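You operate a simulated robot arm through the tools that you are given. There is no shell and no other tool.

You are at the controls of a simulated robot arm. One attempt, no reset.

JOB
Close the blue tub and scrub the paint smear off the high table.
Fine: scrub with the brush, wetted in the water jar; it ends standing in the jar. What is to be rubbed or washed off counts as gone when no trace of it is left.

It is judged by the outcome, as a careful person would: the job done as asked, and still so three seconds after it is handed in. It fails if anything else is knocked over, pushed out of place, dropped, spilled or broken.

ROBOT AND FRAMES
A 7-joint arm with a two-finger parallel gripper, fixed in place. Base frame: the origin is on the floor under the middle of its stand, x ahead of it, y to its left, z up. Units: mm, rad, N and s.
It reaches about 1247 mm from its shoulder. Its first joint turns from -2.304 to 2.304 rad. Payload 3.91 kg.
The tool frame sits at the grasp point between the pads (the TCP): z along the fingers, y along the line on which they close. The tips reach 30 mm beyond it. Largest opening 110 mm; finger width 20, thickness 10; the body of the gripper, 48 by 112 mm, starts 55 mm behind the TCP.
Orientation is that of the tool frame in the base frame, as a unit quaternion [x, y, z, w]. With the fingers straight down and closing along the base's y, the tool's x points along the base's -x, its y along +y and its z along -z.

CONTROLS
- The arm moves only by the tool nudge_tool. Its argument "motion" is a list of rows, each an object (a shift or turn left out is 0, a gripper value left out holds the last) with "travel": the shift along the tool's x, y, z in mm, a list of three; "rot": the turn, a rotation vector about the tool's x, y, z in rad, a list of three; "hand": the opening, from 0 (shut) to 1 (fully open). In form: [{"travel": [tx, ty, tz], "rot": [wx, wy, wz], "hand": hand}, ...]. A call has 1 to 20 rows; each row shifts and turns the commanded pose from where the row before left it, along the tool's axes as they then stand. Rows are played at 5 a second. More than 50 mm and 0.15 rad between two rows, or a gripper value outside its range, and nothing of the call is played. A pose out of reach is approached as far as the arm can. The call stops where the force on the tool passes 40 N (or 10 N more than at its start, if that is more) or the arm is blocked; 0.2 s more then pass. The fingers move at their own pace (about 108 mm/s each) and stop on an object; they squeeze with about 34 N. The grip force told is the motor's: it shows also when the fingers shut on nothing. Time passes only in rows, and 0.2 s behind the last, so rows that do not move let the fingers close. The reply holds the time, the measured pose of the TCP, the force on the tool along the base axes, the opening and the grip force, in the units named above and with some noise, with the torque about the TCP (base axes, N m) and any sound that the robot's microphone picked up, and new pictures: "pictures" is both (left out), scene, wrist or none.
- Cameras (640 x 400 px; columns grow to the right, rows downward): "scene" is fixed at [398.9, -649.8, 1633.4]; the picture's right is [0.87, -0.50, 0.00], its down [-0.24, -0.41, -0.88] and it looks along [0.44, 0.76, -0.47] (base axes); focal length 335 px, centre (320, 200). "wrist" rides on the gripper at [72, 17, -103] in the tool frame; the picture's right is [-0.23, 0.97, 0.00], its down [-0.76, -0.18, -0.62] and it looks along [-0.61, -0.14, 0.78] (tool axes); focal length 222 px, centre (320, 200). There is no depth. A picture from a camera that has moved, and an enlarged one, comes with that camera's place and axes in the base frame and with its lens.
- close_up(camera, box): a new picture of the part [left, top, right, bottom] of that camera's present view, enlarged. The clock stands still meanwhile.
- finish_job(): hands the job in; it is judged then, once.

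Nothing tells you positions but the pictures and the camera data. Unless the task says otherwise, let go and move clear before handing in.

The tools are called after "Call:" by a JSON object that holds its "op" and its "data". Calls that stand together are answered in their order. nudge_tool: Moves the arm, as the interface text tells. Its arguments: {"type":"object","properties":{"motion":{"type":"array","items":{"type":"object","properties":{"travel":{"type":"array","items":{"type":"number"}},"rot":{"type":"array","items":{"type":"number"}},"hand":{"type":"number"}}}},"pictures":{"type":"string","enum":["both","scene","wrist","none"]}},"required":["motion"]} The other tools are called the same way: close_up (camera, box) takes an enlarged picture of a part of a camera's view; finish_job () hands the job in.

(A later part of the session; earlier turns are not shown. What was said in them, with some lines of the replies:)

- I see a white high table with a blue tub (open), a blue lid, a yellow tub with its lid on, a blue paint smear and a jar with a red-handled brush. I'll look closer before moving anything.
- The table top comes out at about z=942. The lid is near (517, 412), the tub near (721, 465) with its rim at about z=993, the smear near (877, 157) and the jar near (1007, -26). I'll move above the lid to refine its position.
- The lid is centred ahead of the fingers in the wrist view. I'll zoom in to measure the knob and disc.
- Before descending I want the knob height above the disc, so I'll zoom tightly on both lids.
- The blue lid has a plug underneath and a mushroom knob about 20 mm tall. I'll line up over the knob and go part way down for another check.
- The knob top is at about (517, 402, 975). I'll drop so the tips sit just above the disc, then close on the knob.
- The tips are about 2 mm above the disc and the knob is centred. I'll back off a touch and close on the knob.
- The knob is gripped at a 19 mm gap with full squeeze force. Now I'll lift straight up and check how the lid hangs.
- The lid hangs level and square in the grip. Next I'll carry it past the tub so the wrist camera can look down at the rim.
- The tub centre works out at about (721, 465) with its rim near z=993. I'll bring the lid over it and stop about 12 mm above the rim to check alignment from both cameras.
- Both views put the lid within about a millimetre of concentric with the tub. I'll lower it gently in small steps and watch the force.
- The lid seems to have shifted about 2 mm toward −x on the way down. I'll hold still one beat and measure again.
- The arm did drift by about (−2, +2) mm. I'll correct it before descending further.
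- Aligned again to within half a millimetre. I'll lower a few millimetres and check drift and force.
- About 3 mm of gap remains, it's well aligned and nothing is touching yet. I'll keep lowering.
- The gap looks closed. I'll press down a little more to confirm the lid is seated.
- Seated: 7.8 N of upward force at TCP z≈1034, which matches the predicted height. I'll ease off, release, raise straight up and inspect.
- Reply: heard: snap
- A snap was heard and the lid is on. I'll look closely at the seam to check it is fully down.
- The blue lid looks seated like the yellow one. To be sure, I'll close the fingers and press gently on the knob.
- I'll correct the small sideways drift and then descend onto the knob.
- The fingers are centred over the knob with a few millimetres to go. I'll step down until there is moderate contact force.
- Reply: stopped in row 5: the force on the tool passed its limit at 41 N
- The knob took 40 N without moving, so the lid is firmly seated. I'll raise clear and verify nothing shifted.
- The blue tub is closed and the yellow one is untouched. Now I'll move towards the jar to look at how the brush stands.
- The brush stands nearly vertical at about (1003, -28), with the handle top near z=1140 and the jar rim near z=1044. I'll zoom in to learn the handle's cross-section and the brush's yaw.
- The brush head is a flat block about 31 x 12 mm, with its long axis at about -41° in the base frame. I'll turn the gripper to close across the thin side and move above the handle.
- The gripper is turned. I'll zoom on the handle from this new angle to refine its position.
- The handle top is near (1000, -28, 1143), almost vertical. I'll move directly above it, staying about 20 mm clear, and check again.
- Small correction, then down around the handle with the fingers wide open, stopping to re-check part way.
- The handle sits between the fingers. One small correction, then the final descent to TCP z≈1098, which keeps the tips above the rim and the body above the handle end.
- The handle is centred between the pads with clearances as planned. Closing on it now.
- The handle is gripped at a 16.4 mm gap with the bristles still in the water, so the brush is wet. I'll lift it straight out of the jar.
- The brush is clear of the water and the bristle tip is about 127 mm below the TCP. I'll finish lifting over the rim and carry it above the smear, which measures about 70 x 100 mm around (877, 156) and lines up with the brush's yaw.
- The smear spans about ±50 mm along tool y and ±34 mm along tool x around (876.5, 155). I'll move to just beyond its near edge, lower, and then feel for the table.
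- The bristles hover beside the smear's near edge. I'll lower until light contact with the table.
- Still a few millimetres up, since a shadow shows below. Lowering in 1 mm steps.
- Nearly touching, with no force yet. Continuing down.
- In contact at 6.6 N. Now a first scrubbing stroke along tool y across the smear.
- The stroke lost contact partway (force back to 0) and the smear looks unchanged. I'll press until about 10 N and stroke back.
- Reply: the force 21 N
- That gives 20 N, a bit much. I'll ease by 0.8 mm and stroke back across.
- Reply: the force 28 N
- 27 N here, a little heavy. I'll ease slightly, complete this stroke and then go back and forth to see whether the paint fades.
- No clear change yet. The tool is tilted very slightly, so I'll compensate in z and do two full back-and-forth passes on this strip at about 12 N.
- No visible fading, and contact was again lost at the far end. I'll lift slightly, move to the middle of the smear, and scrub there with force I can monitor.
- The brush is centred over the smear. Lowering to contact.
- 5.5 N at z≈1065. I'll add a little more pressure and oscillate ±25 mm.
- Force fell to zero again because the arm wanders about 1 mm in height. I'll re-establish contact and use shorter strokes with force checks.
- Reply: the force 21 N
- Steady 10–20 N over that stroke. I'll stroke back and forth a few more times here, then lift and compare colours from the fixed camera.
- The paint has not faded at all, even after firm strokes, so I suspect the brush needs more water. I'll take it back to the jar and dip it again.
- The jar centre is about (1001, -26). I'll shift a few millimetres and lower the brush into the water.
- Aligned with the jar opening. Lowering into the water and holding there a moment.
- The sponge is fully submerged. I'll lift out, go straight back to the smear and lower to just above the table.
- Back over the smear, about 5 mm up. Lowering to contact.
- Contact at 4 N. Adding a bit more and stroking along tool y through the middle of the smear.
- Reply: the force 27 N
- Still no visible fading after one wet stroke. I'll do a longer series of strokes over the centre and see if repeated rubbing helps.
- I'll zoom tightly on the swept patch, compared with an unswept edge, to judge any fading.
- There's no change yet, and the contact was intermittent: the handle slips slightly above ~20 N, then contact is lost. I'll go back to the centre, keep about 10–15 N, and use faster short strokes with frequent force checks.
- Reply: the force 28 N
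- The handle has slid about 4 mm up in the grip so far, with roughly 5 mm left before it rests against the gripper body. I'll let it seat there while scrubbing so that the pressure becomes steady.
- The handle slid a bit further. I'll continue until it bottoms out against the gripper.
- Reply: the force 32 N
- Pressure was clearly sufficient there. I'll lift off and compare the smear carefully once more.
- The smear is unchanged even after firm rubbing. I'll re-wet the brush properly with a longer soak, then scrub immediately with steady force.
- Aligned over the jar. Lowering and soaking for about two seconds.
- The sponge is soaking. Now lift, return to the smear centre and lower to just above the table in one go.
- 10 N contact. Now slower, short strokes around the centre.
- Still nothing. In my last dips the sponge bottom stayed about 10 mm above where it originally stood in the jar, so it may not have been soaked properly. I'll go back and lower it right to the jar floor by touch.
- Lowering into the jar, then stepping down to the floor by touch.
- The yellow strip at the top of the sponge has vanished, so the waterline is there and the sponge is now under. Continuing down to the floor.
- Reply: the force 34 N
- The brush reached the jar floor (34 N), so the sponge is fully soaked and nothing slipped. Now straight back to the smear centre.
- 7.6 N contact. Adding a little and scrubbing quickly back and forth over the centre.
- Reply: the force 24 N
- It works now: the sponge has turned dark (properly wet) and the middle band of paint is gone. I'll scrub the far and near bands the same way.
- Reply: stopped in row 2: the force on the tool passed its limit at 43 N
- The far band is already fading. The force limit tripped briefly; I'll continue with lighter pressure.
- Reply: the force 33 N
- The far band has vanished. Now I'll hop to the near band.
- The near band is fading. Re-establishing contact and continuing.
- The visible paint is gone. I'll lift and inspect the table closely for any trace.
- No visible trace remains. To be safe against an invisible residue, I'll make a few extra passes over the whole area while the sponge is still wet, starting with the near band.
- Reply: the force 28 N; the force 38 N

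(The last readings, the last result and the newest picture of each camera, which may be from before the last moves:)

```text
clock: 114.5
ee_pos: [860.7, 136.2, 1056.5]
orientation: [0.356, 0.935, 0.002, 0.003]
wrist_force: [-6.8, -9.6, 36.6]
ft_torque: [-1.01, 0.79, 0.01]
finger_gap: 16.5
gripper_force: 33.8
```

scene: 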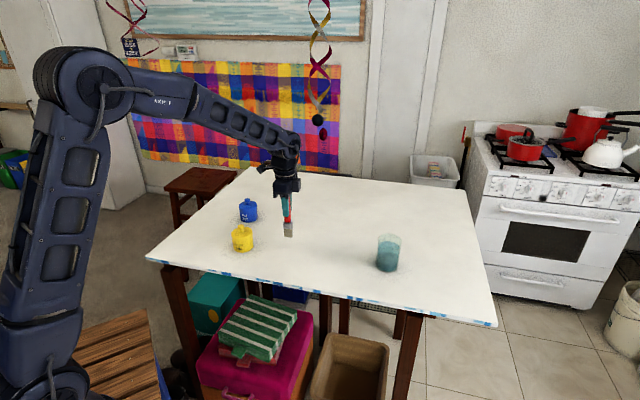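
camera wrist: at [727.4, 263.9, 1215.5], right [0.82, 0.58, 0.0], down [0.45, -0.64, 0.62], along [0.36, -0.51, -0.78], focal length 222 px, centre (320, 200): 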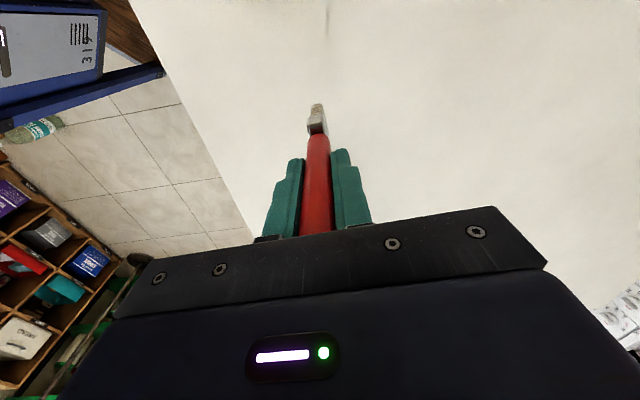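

Firm contact there. Easing off and sweeping the full length once each way.

Call:
{"op": "nudge_tool", "data": {"motion": [{"travel": [0, 0, -2]}, {"travel": [0, 25, 0.1]}, {"travel": [0, 25, 0.1]}, {"travel": [0, 25, 0.1]}], "pictures": "none"}}

```text
clock: 115.5
ee_pos: [910.2, 194.0, 1057.1]
orientation: [0.355, 0.935, 0.002, 0.002]
wrist_force: [-5.5, -6.4, 21.7]
ft_torque: [-0.71, 0.47, -0.01]
finger_gap: 16.7
gripper_force: 33.6
```

Call:
{"op": "nudge_tool", "data": {"motion": [{"travel": [0, -25, -0.8]}, {"travel": [0, 25, 0]}, {"travel": [0, -25, 0]}, {"travel": [0, -25, -0.1]}, {"travel": [0, 25, 0]}, {"travel": [0, -25, 0]}], "pictures": "none"}}

```text
clock: 116.9
ee_pos: [879.5, 155.3, 1057.8]
orientation: [0.355, 0.935, 0.001, 0.002]
wrist_force: [0.6, 0.2, -0.1]
ft_torque: [0.01, 0.02, -0.02]
finger_gap: 16.5
gripper_force: 33.7
```

I'll lift away and check the cleaned area once more from both cameras.

Call:
{"op": "nudge_tool", "data": {"motion": [{"travel": [0, 0, -30]}, {"travel": [-30, 0, -40]}, {"travel": [-40, 0, -30]}, {"travel": [-30, 0, -25]}, {"travel": [0, 0, 0]}]}}

Call:
{"op": "close_up", "data": {"camera": "wrist", "box": [200, 0, 440, 150]}}

Call:
{"op": "close_up", "data": {"camera": "scene", "box": [296, 226, 352, 268]}}

```text
clock: 118.1
ee_pos: [953.1, 89.7, 1184.2]
orientation: [0.354, 0.935, 0.002, 0.002]
wrist_force: [0.0, -0.3, -0.9]
ft_torque: [0.03, 0.02, -0.02]
finger_gap: 16.1
gripper_force: 33.9
camera wrist: at [908.9, 149.7, 1288.7], right [0.82, 0.58, 0.0], down [0.45, -0.64, 0.62], along [0.36, -0.51, -0.78], focal length 222 px, centre (320, 200)
```

scene: 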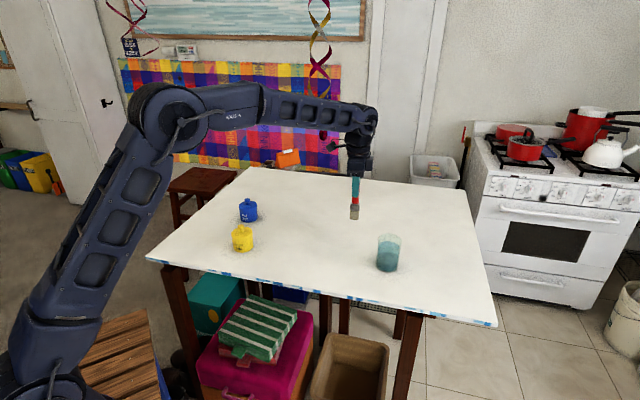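
wrist: 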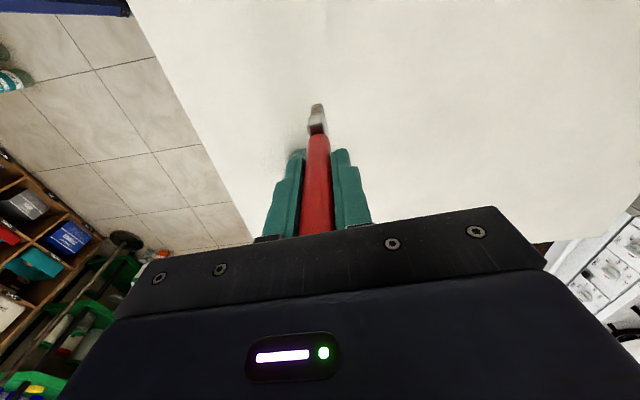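

```text
2.67 times, centred on (320, 75) of wrist
camera zoom: at [908.9, 149.7, 1288.7], right [0.82, 0.58, 0.0], down [0.45, -0.64, 0.62], along [0.36, -0.51, -0.78], focal length 592 px, centre (320, 533)
```

zoom: 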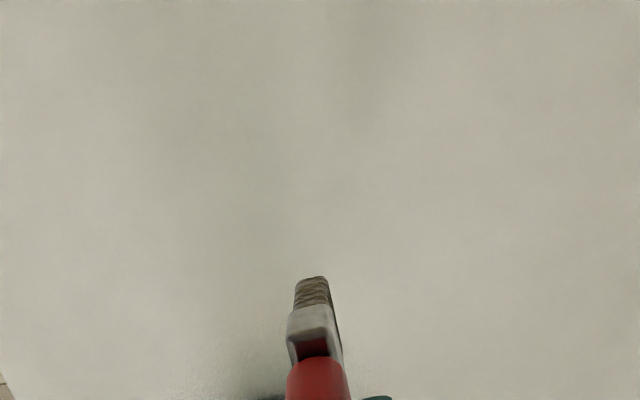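

```text
9.52 times, centred on (324, 247) of scene
camera zoom: at [398.9, -649.8, 1633.4], right [0.87, -0.5, 0.0], down [-0.24, -0.41, -0.88], along [0.44, 0.76, -0.47], focal length 3190 px, centre (282, -248)
```

zoom: 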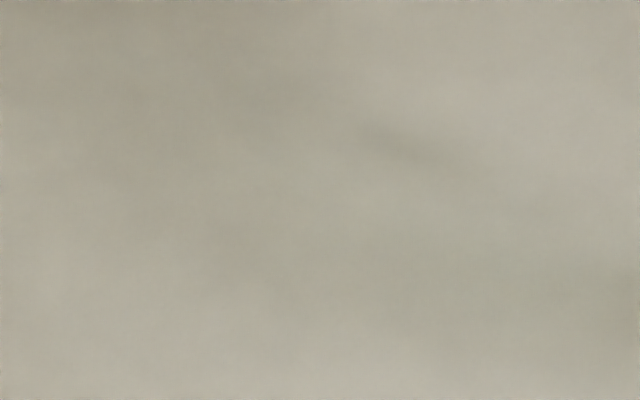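

The table is clean. Now I'll take the brush back over the jar.

Call:
{"op": "nudge_tool", "data": {"motion": [{"travel": [-37.8, -17.8, -3]}, {"travel": [-37.8, -17.8, -3]}, {"travel": [-37.7, -17.9, 0]}, {"travel": [0, 0, 0]}, {"travel": [0, 0, 0]}]}}

Call:
{"op": "close_up", "data": {"camera": "wrist", "box": [240, 50, 400, 170]}}

Call:
{"op": "close_up", "data": {"camera": "scene", "box": [356, 180, 420, 280]}}

```text
clock: 119.3
ee_pos: [1001.9, -24.1, 1191.6]
orientation: [0.354, 0.935, 0.001, 0.001]
wrist_force: [0.1, 0.0, -1.0]
ft_torque: [0.01, -0.05, 0.0]
finger_gap: 16.2
gripper_force: 34.0
camera wrist: at [958.5, 35.8, 1295.7], right [0.82, 0.58, 0.0], down [0.45, -0.64, 0.62], along [0.36, -0.51, -0.78], focal length 222 px, centre (320, 200)
```

scene: 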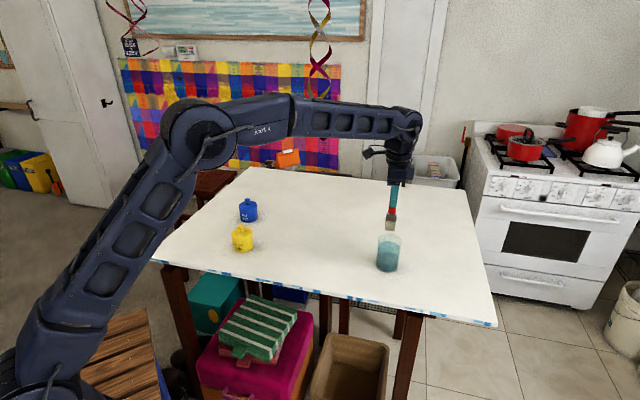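
wrist: 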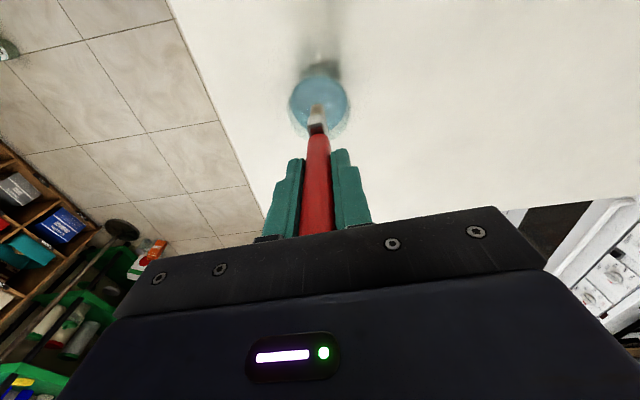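

```text
3.33 times, centred on (320, 110) of wrist
camera zoom: at [958.5, 35.8, 1295.7], right [0.82, 0.58, 0.0], down [0.45, -0.64, 0.62], along [0.36, -0.51, -0.78], focal length 740 px, centre (320, 500)
```

zoom: 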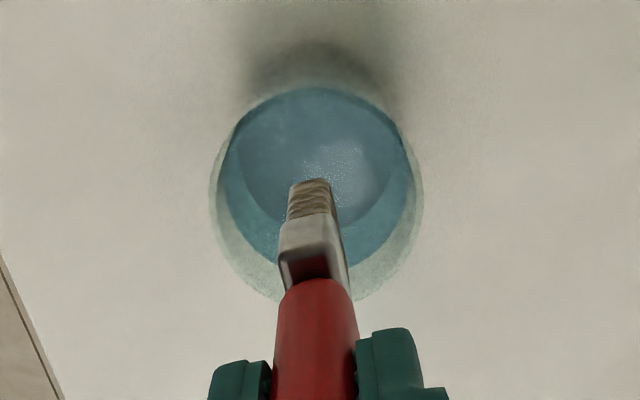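

```text
4.00 times, centred on (388, 230) of scene
camera zoom: at [398.9, -649.8, 1633.4], right [0.87, -0.5, 0.0], down [-0.24, -0.41, -0.88], along [0.44, 0.76, -0.47], focal length 1340 px, centre (48, 80)
```

zoom: 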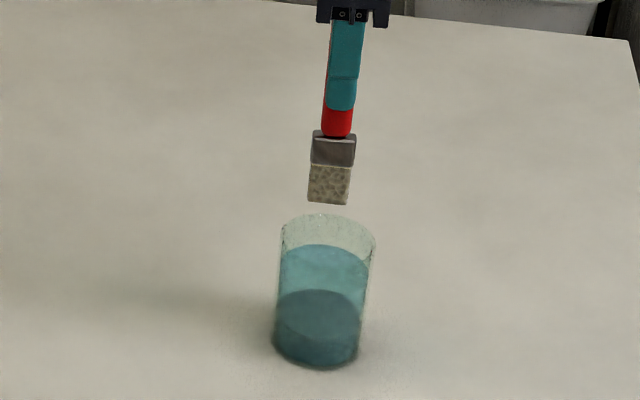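

Well centred over the jar. Lowering into it, stopping a few millimetres above the floor.

Call:
{"op": "nudge_tool", "data": {"motion": [{"travel": [0, 0.5, 16]}, {"travel": [0, 0, 16]}, {"travel": [0, 0, 16]}, {"travel": [0, 0, 16]}, {"travel": [0, 0, 16]}, {"travel": [0, 0, 12]}, {"travel": [0, 0, 6]}, {"travel": [0, 0, 0]}], "pictures": "none"}}

Call:
{"op": "close_up", "data": {"camera": "wrist", "box": [240, 50, 400, 170]}}

Call:
{"op": "close_up", "data": {"camera": "scene", "box": [364, 210, 412, 280]}}

```text
clock: 121.1
ee_pos: [1005.2, -24.9, 1092.1]
orientation: [0.354, 0.935, 0.001, 0.001]
wrist_force: [0.2, -0.3, -1.1]
ft_torque: [-0.04, 0.0, 0.0]
finger_gap: 16.3
gripper_force: 33.8
```

```text
3.33 times, centred on (320, 110) of wrist
camera zoom: at [961.0, 35.0, 1196.5], right [0.82, 0.58, 0.0], down [0.45, -0.64, 0.62], along [0.36, -0.51, -0.78], focal length 740 px, centre (320, 500)
```

zoom: 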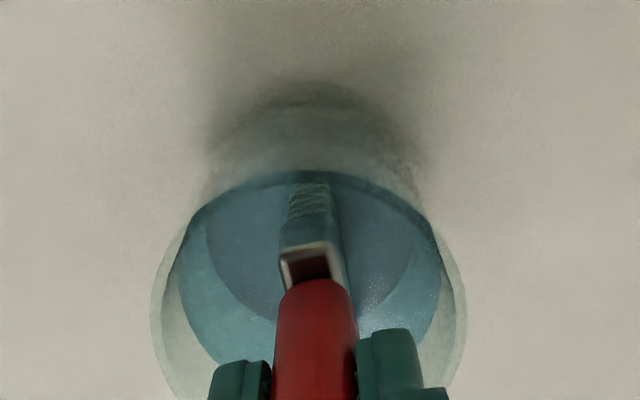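

```text
5.71 times, centred on (388, 245) of scene
camera zoom: at [398.9, -649.8, 1633.4], right [0.87, -0.5, 0.0], down [-0.24, -0.41, -0.88], along [0.44, 0.76, -0.47], focal length 1914 px, centre (-69, -57)
```

zoom: 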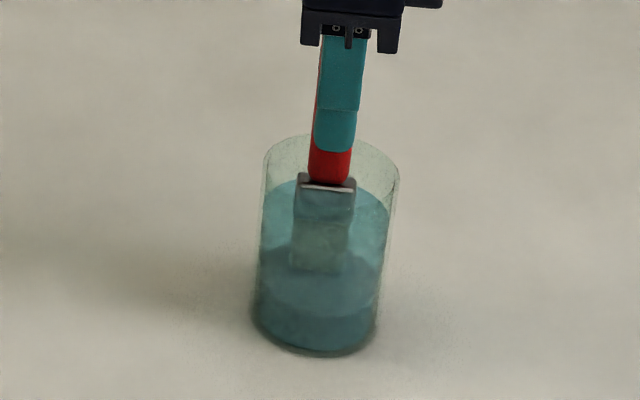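

The sponge is in the water. Stepping down to light floor contact.

Call:
{"op": "nudge_tool", "data": {"motion": [{"travel": [0, 0, 1.5]}, {"travel": [0, 0, 1]}, {"travel": [0, 0, 1]}, {"travel": [0, 0, 0]}], "pictures": "none"}}

```text
clock: 122.1
ee_pos: [1004.2, -26.6, 1089.4]
orientation: [0.354, 0.935, 0.0, 0.001]
wrist_force: [0.0, -0.2, -0.6]
ft_torque: [-0.02, 0.01, -0.01]
finger_gap: 16.6
gripper_force: 34.3
```

Call:
{"op": "nudge_tool", "data": {"motion": [{"travel": [0, 0, 0.7]}, {"travel": [0, 0, 0.7]}, {"travel": [0, 0, 0]}], "pictures": "none"}}

```text
clock: 122.9
ee_pos: [1005.2, -26.5, 1087.3]
orientation: [0.354, 0.935, 0.003, 0.001]
wrist_force: [0.1, -0.2, 6.7]
ft_torque: [0.01, -0.02, 0.01]
finger_gap: 16.5
gripper_force: 33.8
```

Standing on the floor with 6.7 N and no side load. Easing off and opening the fingers slightly.

Call:
{"op": "nudge_tool", "data": {"motion": [{"travel": [0, 0, -0.5]}, {"travel": [0, 0, 0], "hand": 0.18}, {"travel": [0, 0, 0], "hand": 0.22}, {"travel": [0, 0, 0], "hand": 0.28}, {"travel": [0, 0, 0]}]}}

Call:
{"op": "close_up", "data": {"camera": "wrist", "box": [220, 60, 420, 210]}}

Call:
{"op": "close_up", "data": {"camera": "scene", "box": [364, 200, 412, 280]}}

```text
clock: 124.1
ee_pos: [1003.8, -25.1, 1086.7]
orientation: [0.354, 0.935, 0.001, 0.001]
wrist_force: [-0.5, -0.2, 6.4]
ft_torque: [0.01, 0.01, 0.05]
finger_gap: 30.7
gripper_force: 0.1
camera wrist: at [959.9, 35.0, 1192.4], right [0.82, 0.58, 0.0], down [0.45, -0.64, 0.62], along [0.36, -0.51, -0.78], focal length 222 px, centre (320, 200)
```

scene: 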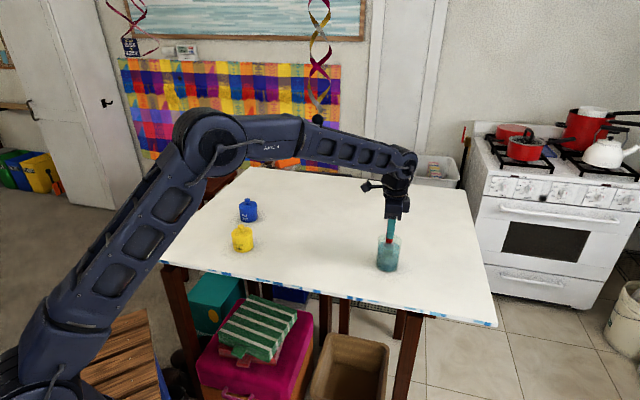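
wrist: 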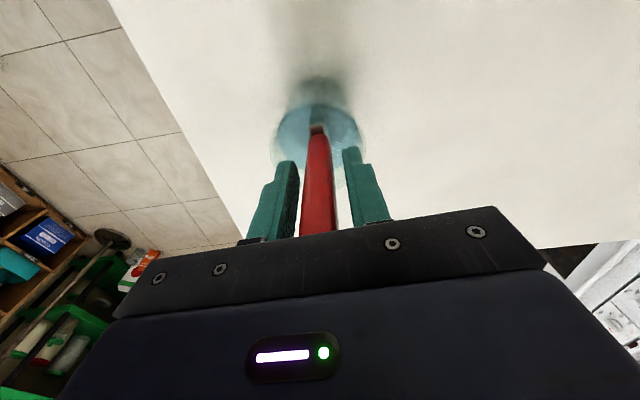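

```text
2.67 times, centred on (320, 135) of wrist
camera zoom: at [959.9, 35.0, 1192.4], right [0.82, 0.58, 0.0], down [0.45, -0.64, 0.62], along [0.36, -0.51, -0.78], focal length 592 px, centre (320, 373)
```

zoom: 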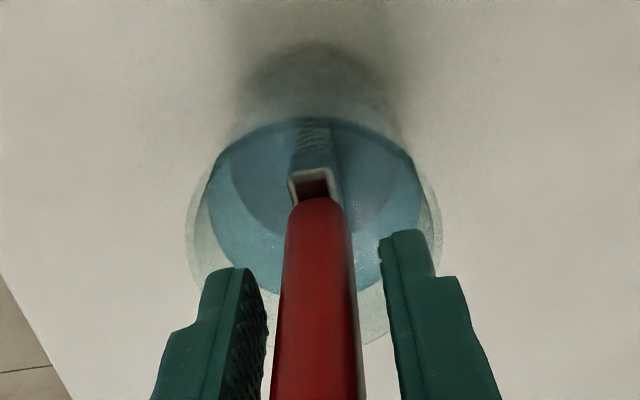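

```text
5.00 times, centred on (388, 240) of scene
camera zoom: at [398.9, -649.8, 1633.4], right [0.87, -0.5, 0.0], down [-0.24, -0.41, -0.88], along [0.44, 0.76, -0.47], focal length 1675 px, centre (-20, 0)
```

zoom: 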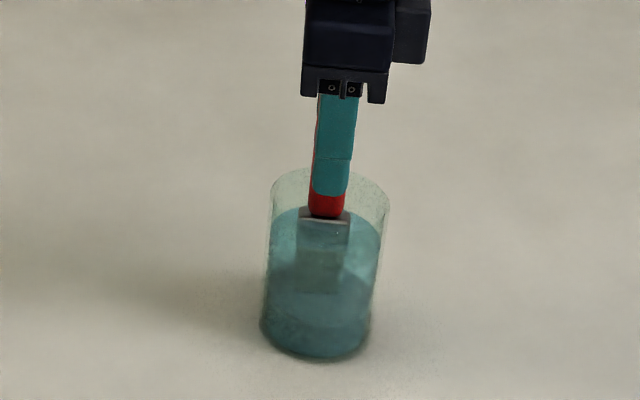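

The fingers are open; the remaining 6 N is the handle top resting against the gripper body. I'll rise very gently to free it.

Call:
{"op": "nudge_tool", "data": {"motion": [{"travel": [0, 0, -0.5]}, {"travel": [0, 0, -0.5]}, {"travel": [0, 0, -0.5]}, {"travel": [0, 0, -0.5]}, {"travel": [0, 0, -1]}, {"travel": [0, 0, 0], "hand": 0.5}, {"travel": [0, 0, 0]}]}}

Call:
{"op": "close_up", "data": {"camera": "wrist", "box": [220, 60, 420, 210]}}

Call:
{"op": "close_up", "data": {"camera": "scene", "box": [364, 200, 412, 280]}}

```text
clock: 125.7
ee_pos: [1003.5, -26.9, 1091.4]
orientation: [0.354, 0.935, 0.001, 0.002]
wrist_force: [-0.4, -0.1, -0.2]
ft_torque: [0.03, 0.01, 0.02]
finger_gap: 55.0
gripper_force: 0.1
camera wrist: at [960.5, 34.0, 1196.0], right [0.82, 0.58, 0.0], down [0.45, -0.64, 0.62], along [0.36, -0.51, -0.78], focal length 222 px, centre (320, 200)
```

scene: 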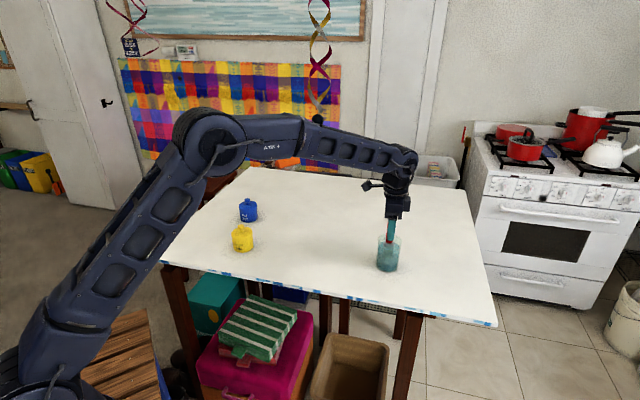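
wrist: 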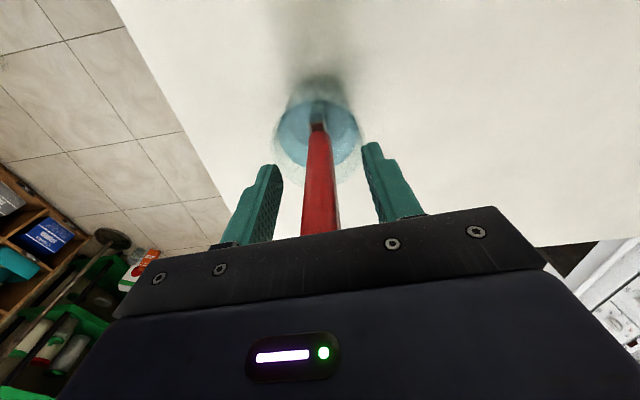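

```text
2.67 times, centred on (320, 135) of wrist
camera zoom: at [960.5, 34.0, 1196.0], right [0.82, 0.58, 0.0], down [0.45, -0.64, 0.62], along [0.36, -0.51, -0.78], focal length 592 px, centre (320, 373)
```

zoom: 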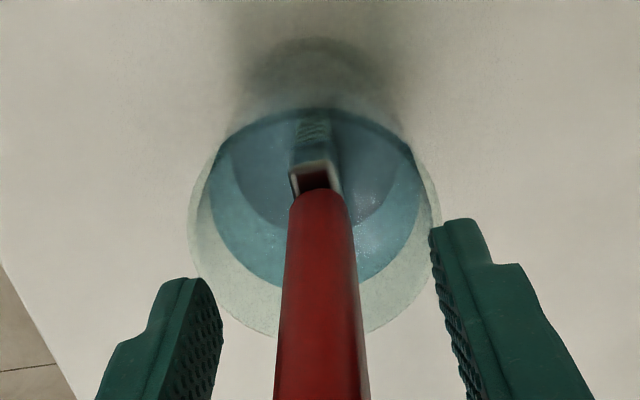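

```text
5.00 times, centred on (388, 240) of scene
camera zoom: at [398.9, -649.8, 1633.4], right [0.87, -0.5, 0.0], down [-0.24, -0.41, -0.88], along [0.44, 0.76, -0.47], focal length 1675 px, centre (-20, 0)
```

zoom: 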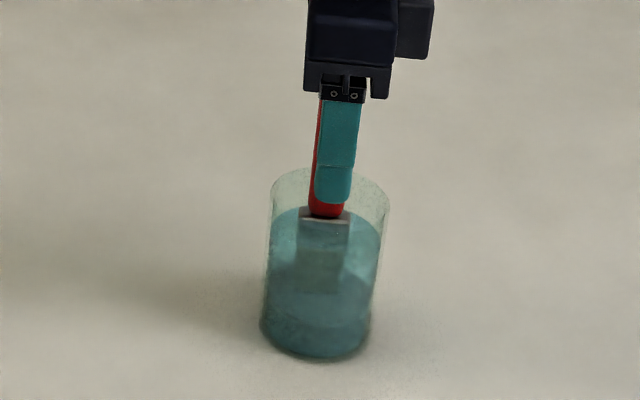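

The brush stands on its own. Opening fully and rising straight up, clear of the handle.

Call:
{"op": "nudge_tool", "data": {"motion": [{"travel": [0, 0, 0], "hand": 0.9}, {"travel": [0, 0, -10]}, {"travel": [0, 0, -20]}, {"travel": [0, 0, -30]}, {"travel": [0, 0, -40]}, {"travel": [0, 0, -40]}]}}

Call:
{"op": "close_up", "data": {"camera": "scene", "box": [364, 195, 412, 280]}}

Call:
{"op": "close_up", "data": {"camera": "wrist", "box": [240, 50, 400, 200]}}

```text
clock: 127.1
ee_pos: [1003.9, -27.4, 1231.5]
orientation: [0.354, 0.935, 0.001, 0.002]
wrist_force: [0.6, 0.5, -0.6]
ft_torque: [0.04, 0.04, 0.01]
finger_gap: 99.0
gripper_force: 0.0
camera wrist: at [959.3, 32.8, 1336.1], right [0.82, 0.58, 0.0], down [0.45, -0.64, 0.62], along [0.36, -0.51, -0.78], focal length 222 px, centre (320, 200)
```

scene: 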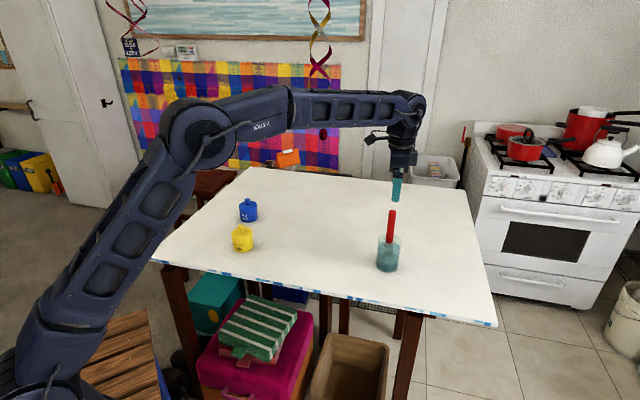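
wrist: 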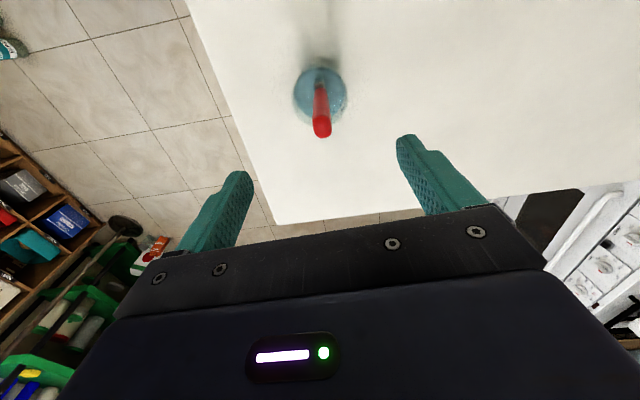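

```text
4.71 times, centred on (388, 238) of scene
camera zoom: at [398.9, -649.8, 1633.4], right [0.87, -0.5, 0.0], down [-0.24, -0.41, -0.88], along [0.44, 0.76, -0.47], focal length 1576 px, centre (0, 24)
```

zoom: 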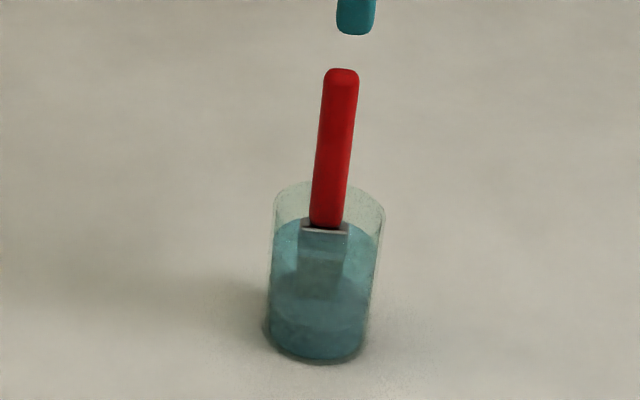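

```text
2.67 times, centred on (320, 125) of wrist
camera zoom: at [959.3, 32.8, 1336.1], right [0.82, 0.58, 0.0], down [0.45, -0.64, 0.62], along [0.36, -0.51, -0.78], focal length 592 px, centre (320, 400)
```

zoom: 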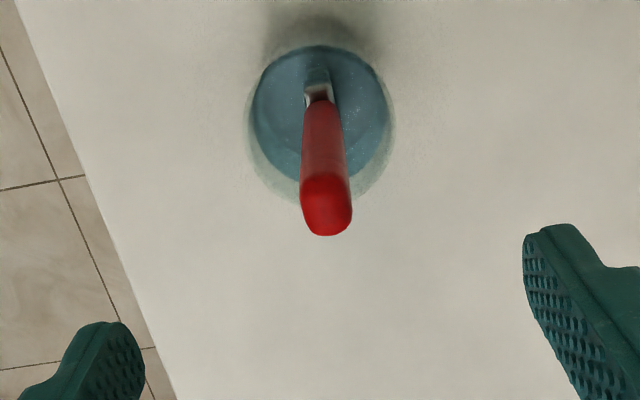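

The brush is standing in the jar. I'll move the arm clear and do a last inspection of the whole table.

Call:
{"op": "nudge_tool", "data": {"motion": [{"travel": [0, 0, -40]}, {"travel": [33.7, -29.8, -10]}, {"travel": [33.7, -29.8, -10]}, {"travel": [33.7, -29.8, -10]}, {"travel": [33.7, -29.8, -10]}, {"travel": [33.7, -29.8, -10]}, {"travel": [33.7, -29.8, -10]}, {"travel": [33.7, -29.8, 0]}, {"travel": [33.7, -29.8, 0]}, {"travel": [0, 0, 0]}, {"travel": [0, 0, 0]}]}}

Call:
{"op": "close_up", "data": {"camera": "scene", "box": [140, 150, 500, 375]}}

Call:
{"op": "close_up", "data": {"camera": "scene", "box": [290, 200, 418, 280]}}

Call:
{"op": "close_up", "data": {"camera": "scene", "box": [224, 190, 272, 260]}}

Call:
{"op": "close_up", "data": {"camera": "scene", "box": [304, 232, 344, 262]}}

```text
clock: 129.5
ee_pos: [640.2, -27.6, 1333.9]
orientation: [0.354, 0.935, 0.001, 0.001]
wrist_force: [-0.1, 0.1, 0.3]
ft_torque: [0.03, 0.03, 0.0]
finger_gap: 99.1
gripper_force: 0.0
camera wrist: at [596.9, 32.5, 1438.4], right [0.82, 0.58, 0.0], down [0.45, -0.64, 0.62], along [0.36, -0.51, -0.78], focal length 222 px, centre (320, 200)
```

scene: 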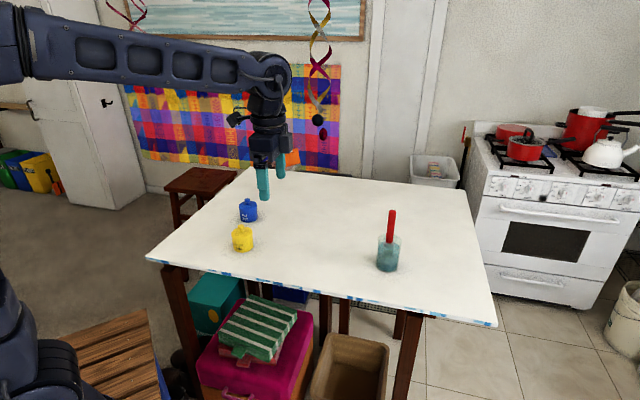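
wrist: 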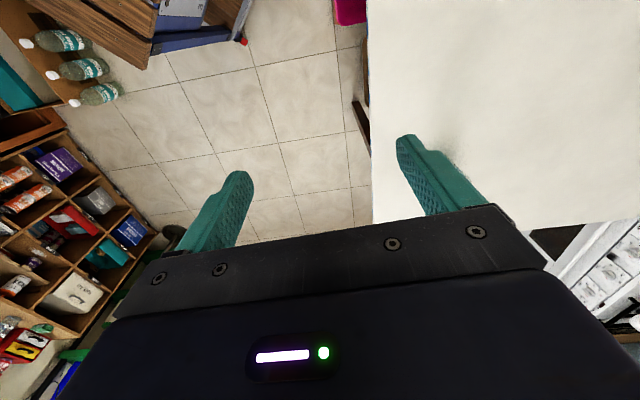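

```text
1.78 times, centred on (320, 262) of scene
camera zoom: at [398.9, -649.8, 1633.4], right [0.87, -0.5, 0.0], down [-0.24, -0.41, -0.88], along [0.44, 0.76, -0.47], focal length 595 px, centre (320, 89)
```

zoom: 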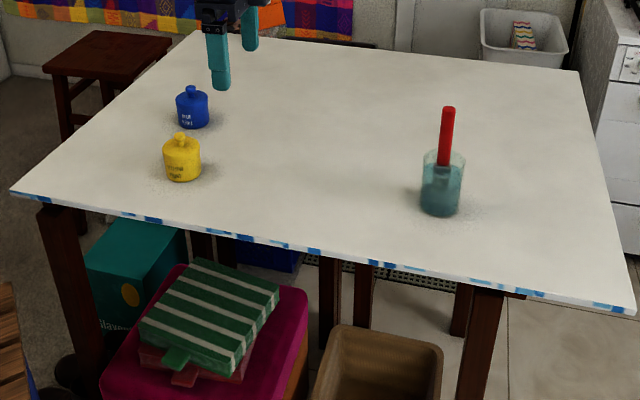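

```text
5.00 times, centred on (354, 240) of scene
camera zoom: at [398.9, -649.8, 1633.4], right [0.87, -0.5, 0.0], down [-0.24, -0.41, -0.88], along [0.44, 0.76, -0.47], focal length 1675 px, centre (150, 0)
```

zoom: 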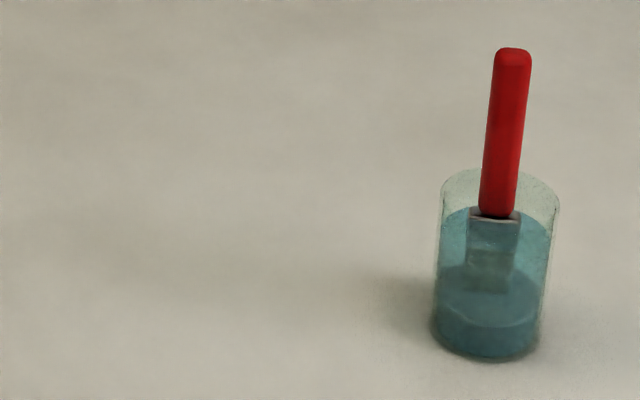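

```text
5.71 times, centred on (248, 225) of scene
camera zoom: at [398.9, -649.8, 1633.4], right [0.87, -0.5, 0.0], down [-0.24, -0.41, -0.88], along [0.44, 0.76, -0.47], focal length 1914 px, centre (731, 57)
```

zoom: 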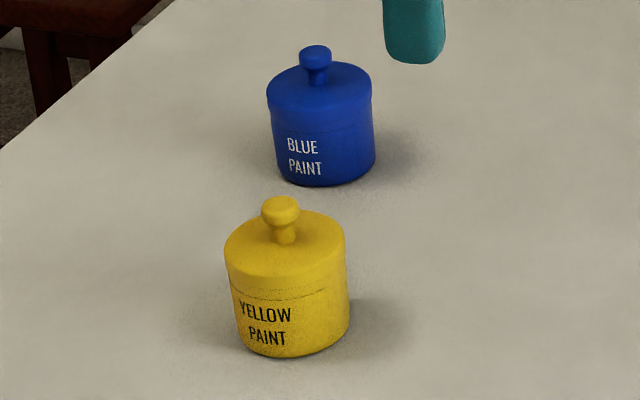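

```text
13.33 times, centred on (324, 247) of scene
camera zoom: at [398.9, -649.8, 1633.4], right [0.87, -0.5, 0.0], down [-0.24, -0.41, -0.88], along [0.44, 0.76, -0.47], focal length 4466 px, centre (267, -427)
```

zoom: 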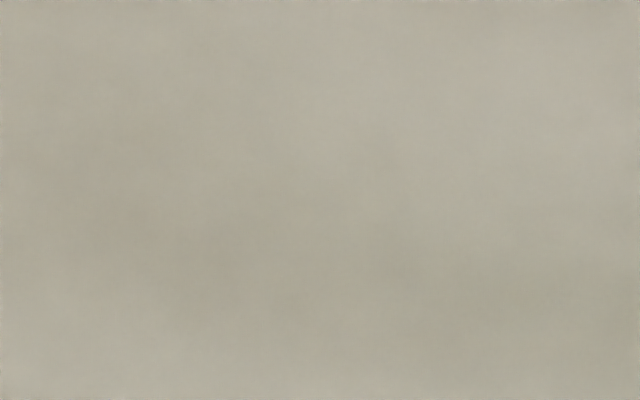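

The table is clean, the blue tub is closed with its lid snapped on, and the brush stands upright in the jar, which hasn't moved. The yellow tub is untouched and the arm is clear, so I'm handing the job in.

Call:
{"op": "finish_job", "data": {}}

```text
The job is handed in.
```

I closed the blue tub and scrubbed the paint smear off the high table, then handed the job in.

- **Blue tub:** The lid is on. I heard it snap when I let go, and it did not move when I pressed on the knob with about 40 N.
- **Paint smear:** No trace shows in the close-ups. The early strokes did nothing until I dipped the brush all the way to the jar floor. After that the paint came off quickly, and I made extra passes over the area.
- **Brush and jar:** The brush is standing upright in the jar, and the jar is where it was at the start.
- **Everything else:** In the final pictures the yellow tub is where it was, and I saw no spills or anything knocked over. The gripper is empty and the arm is clear of the table.
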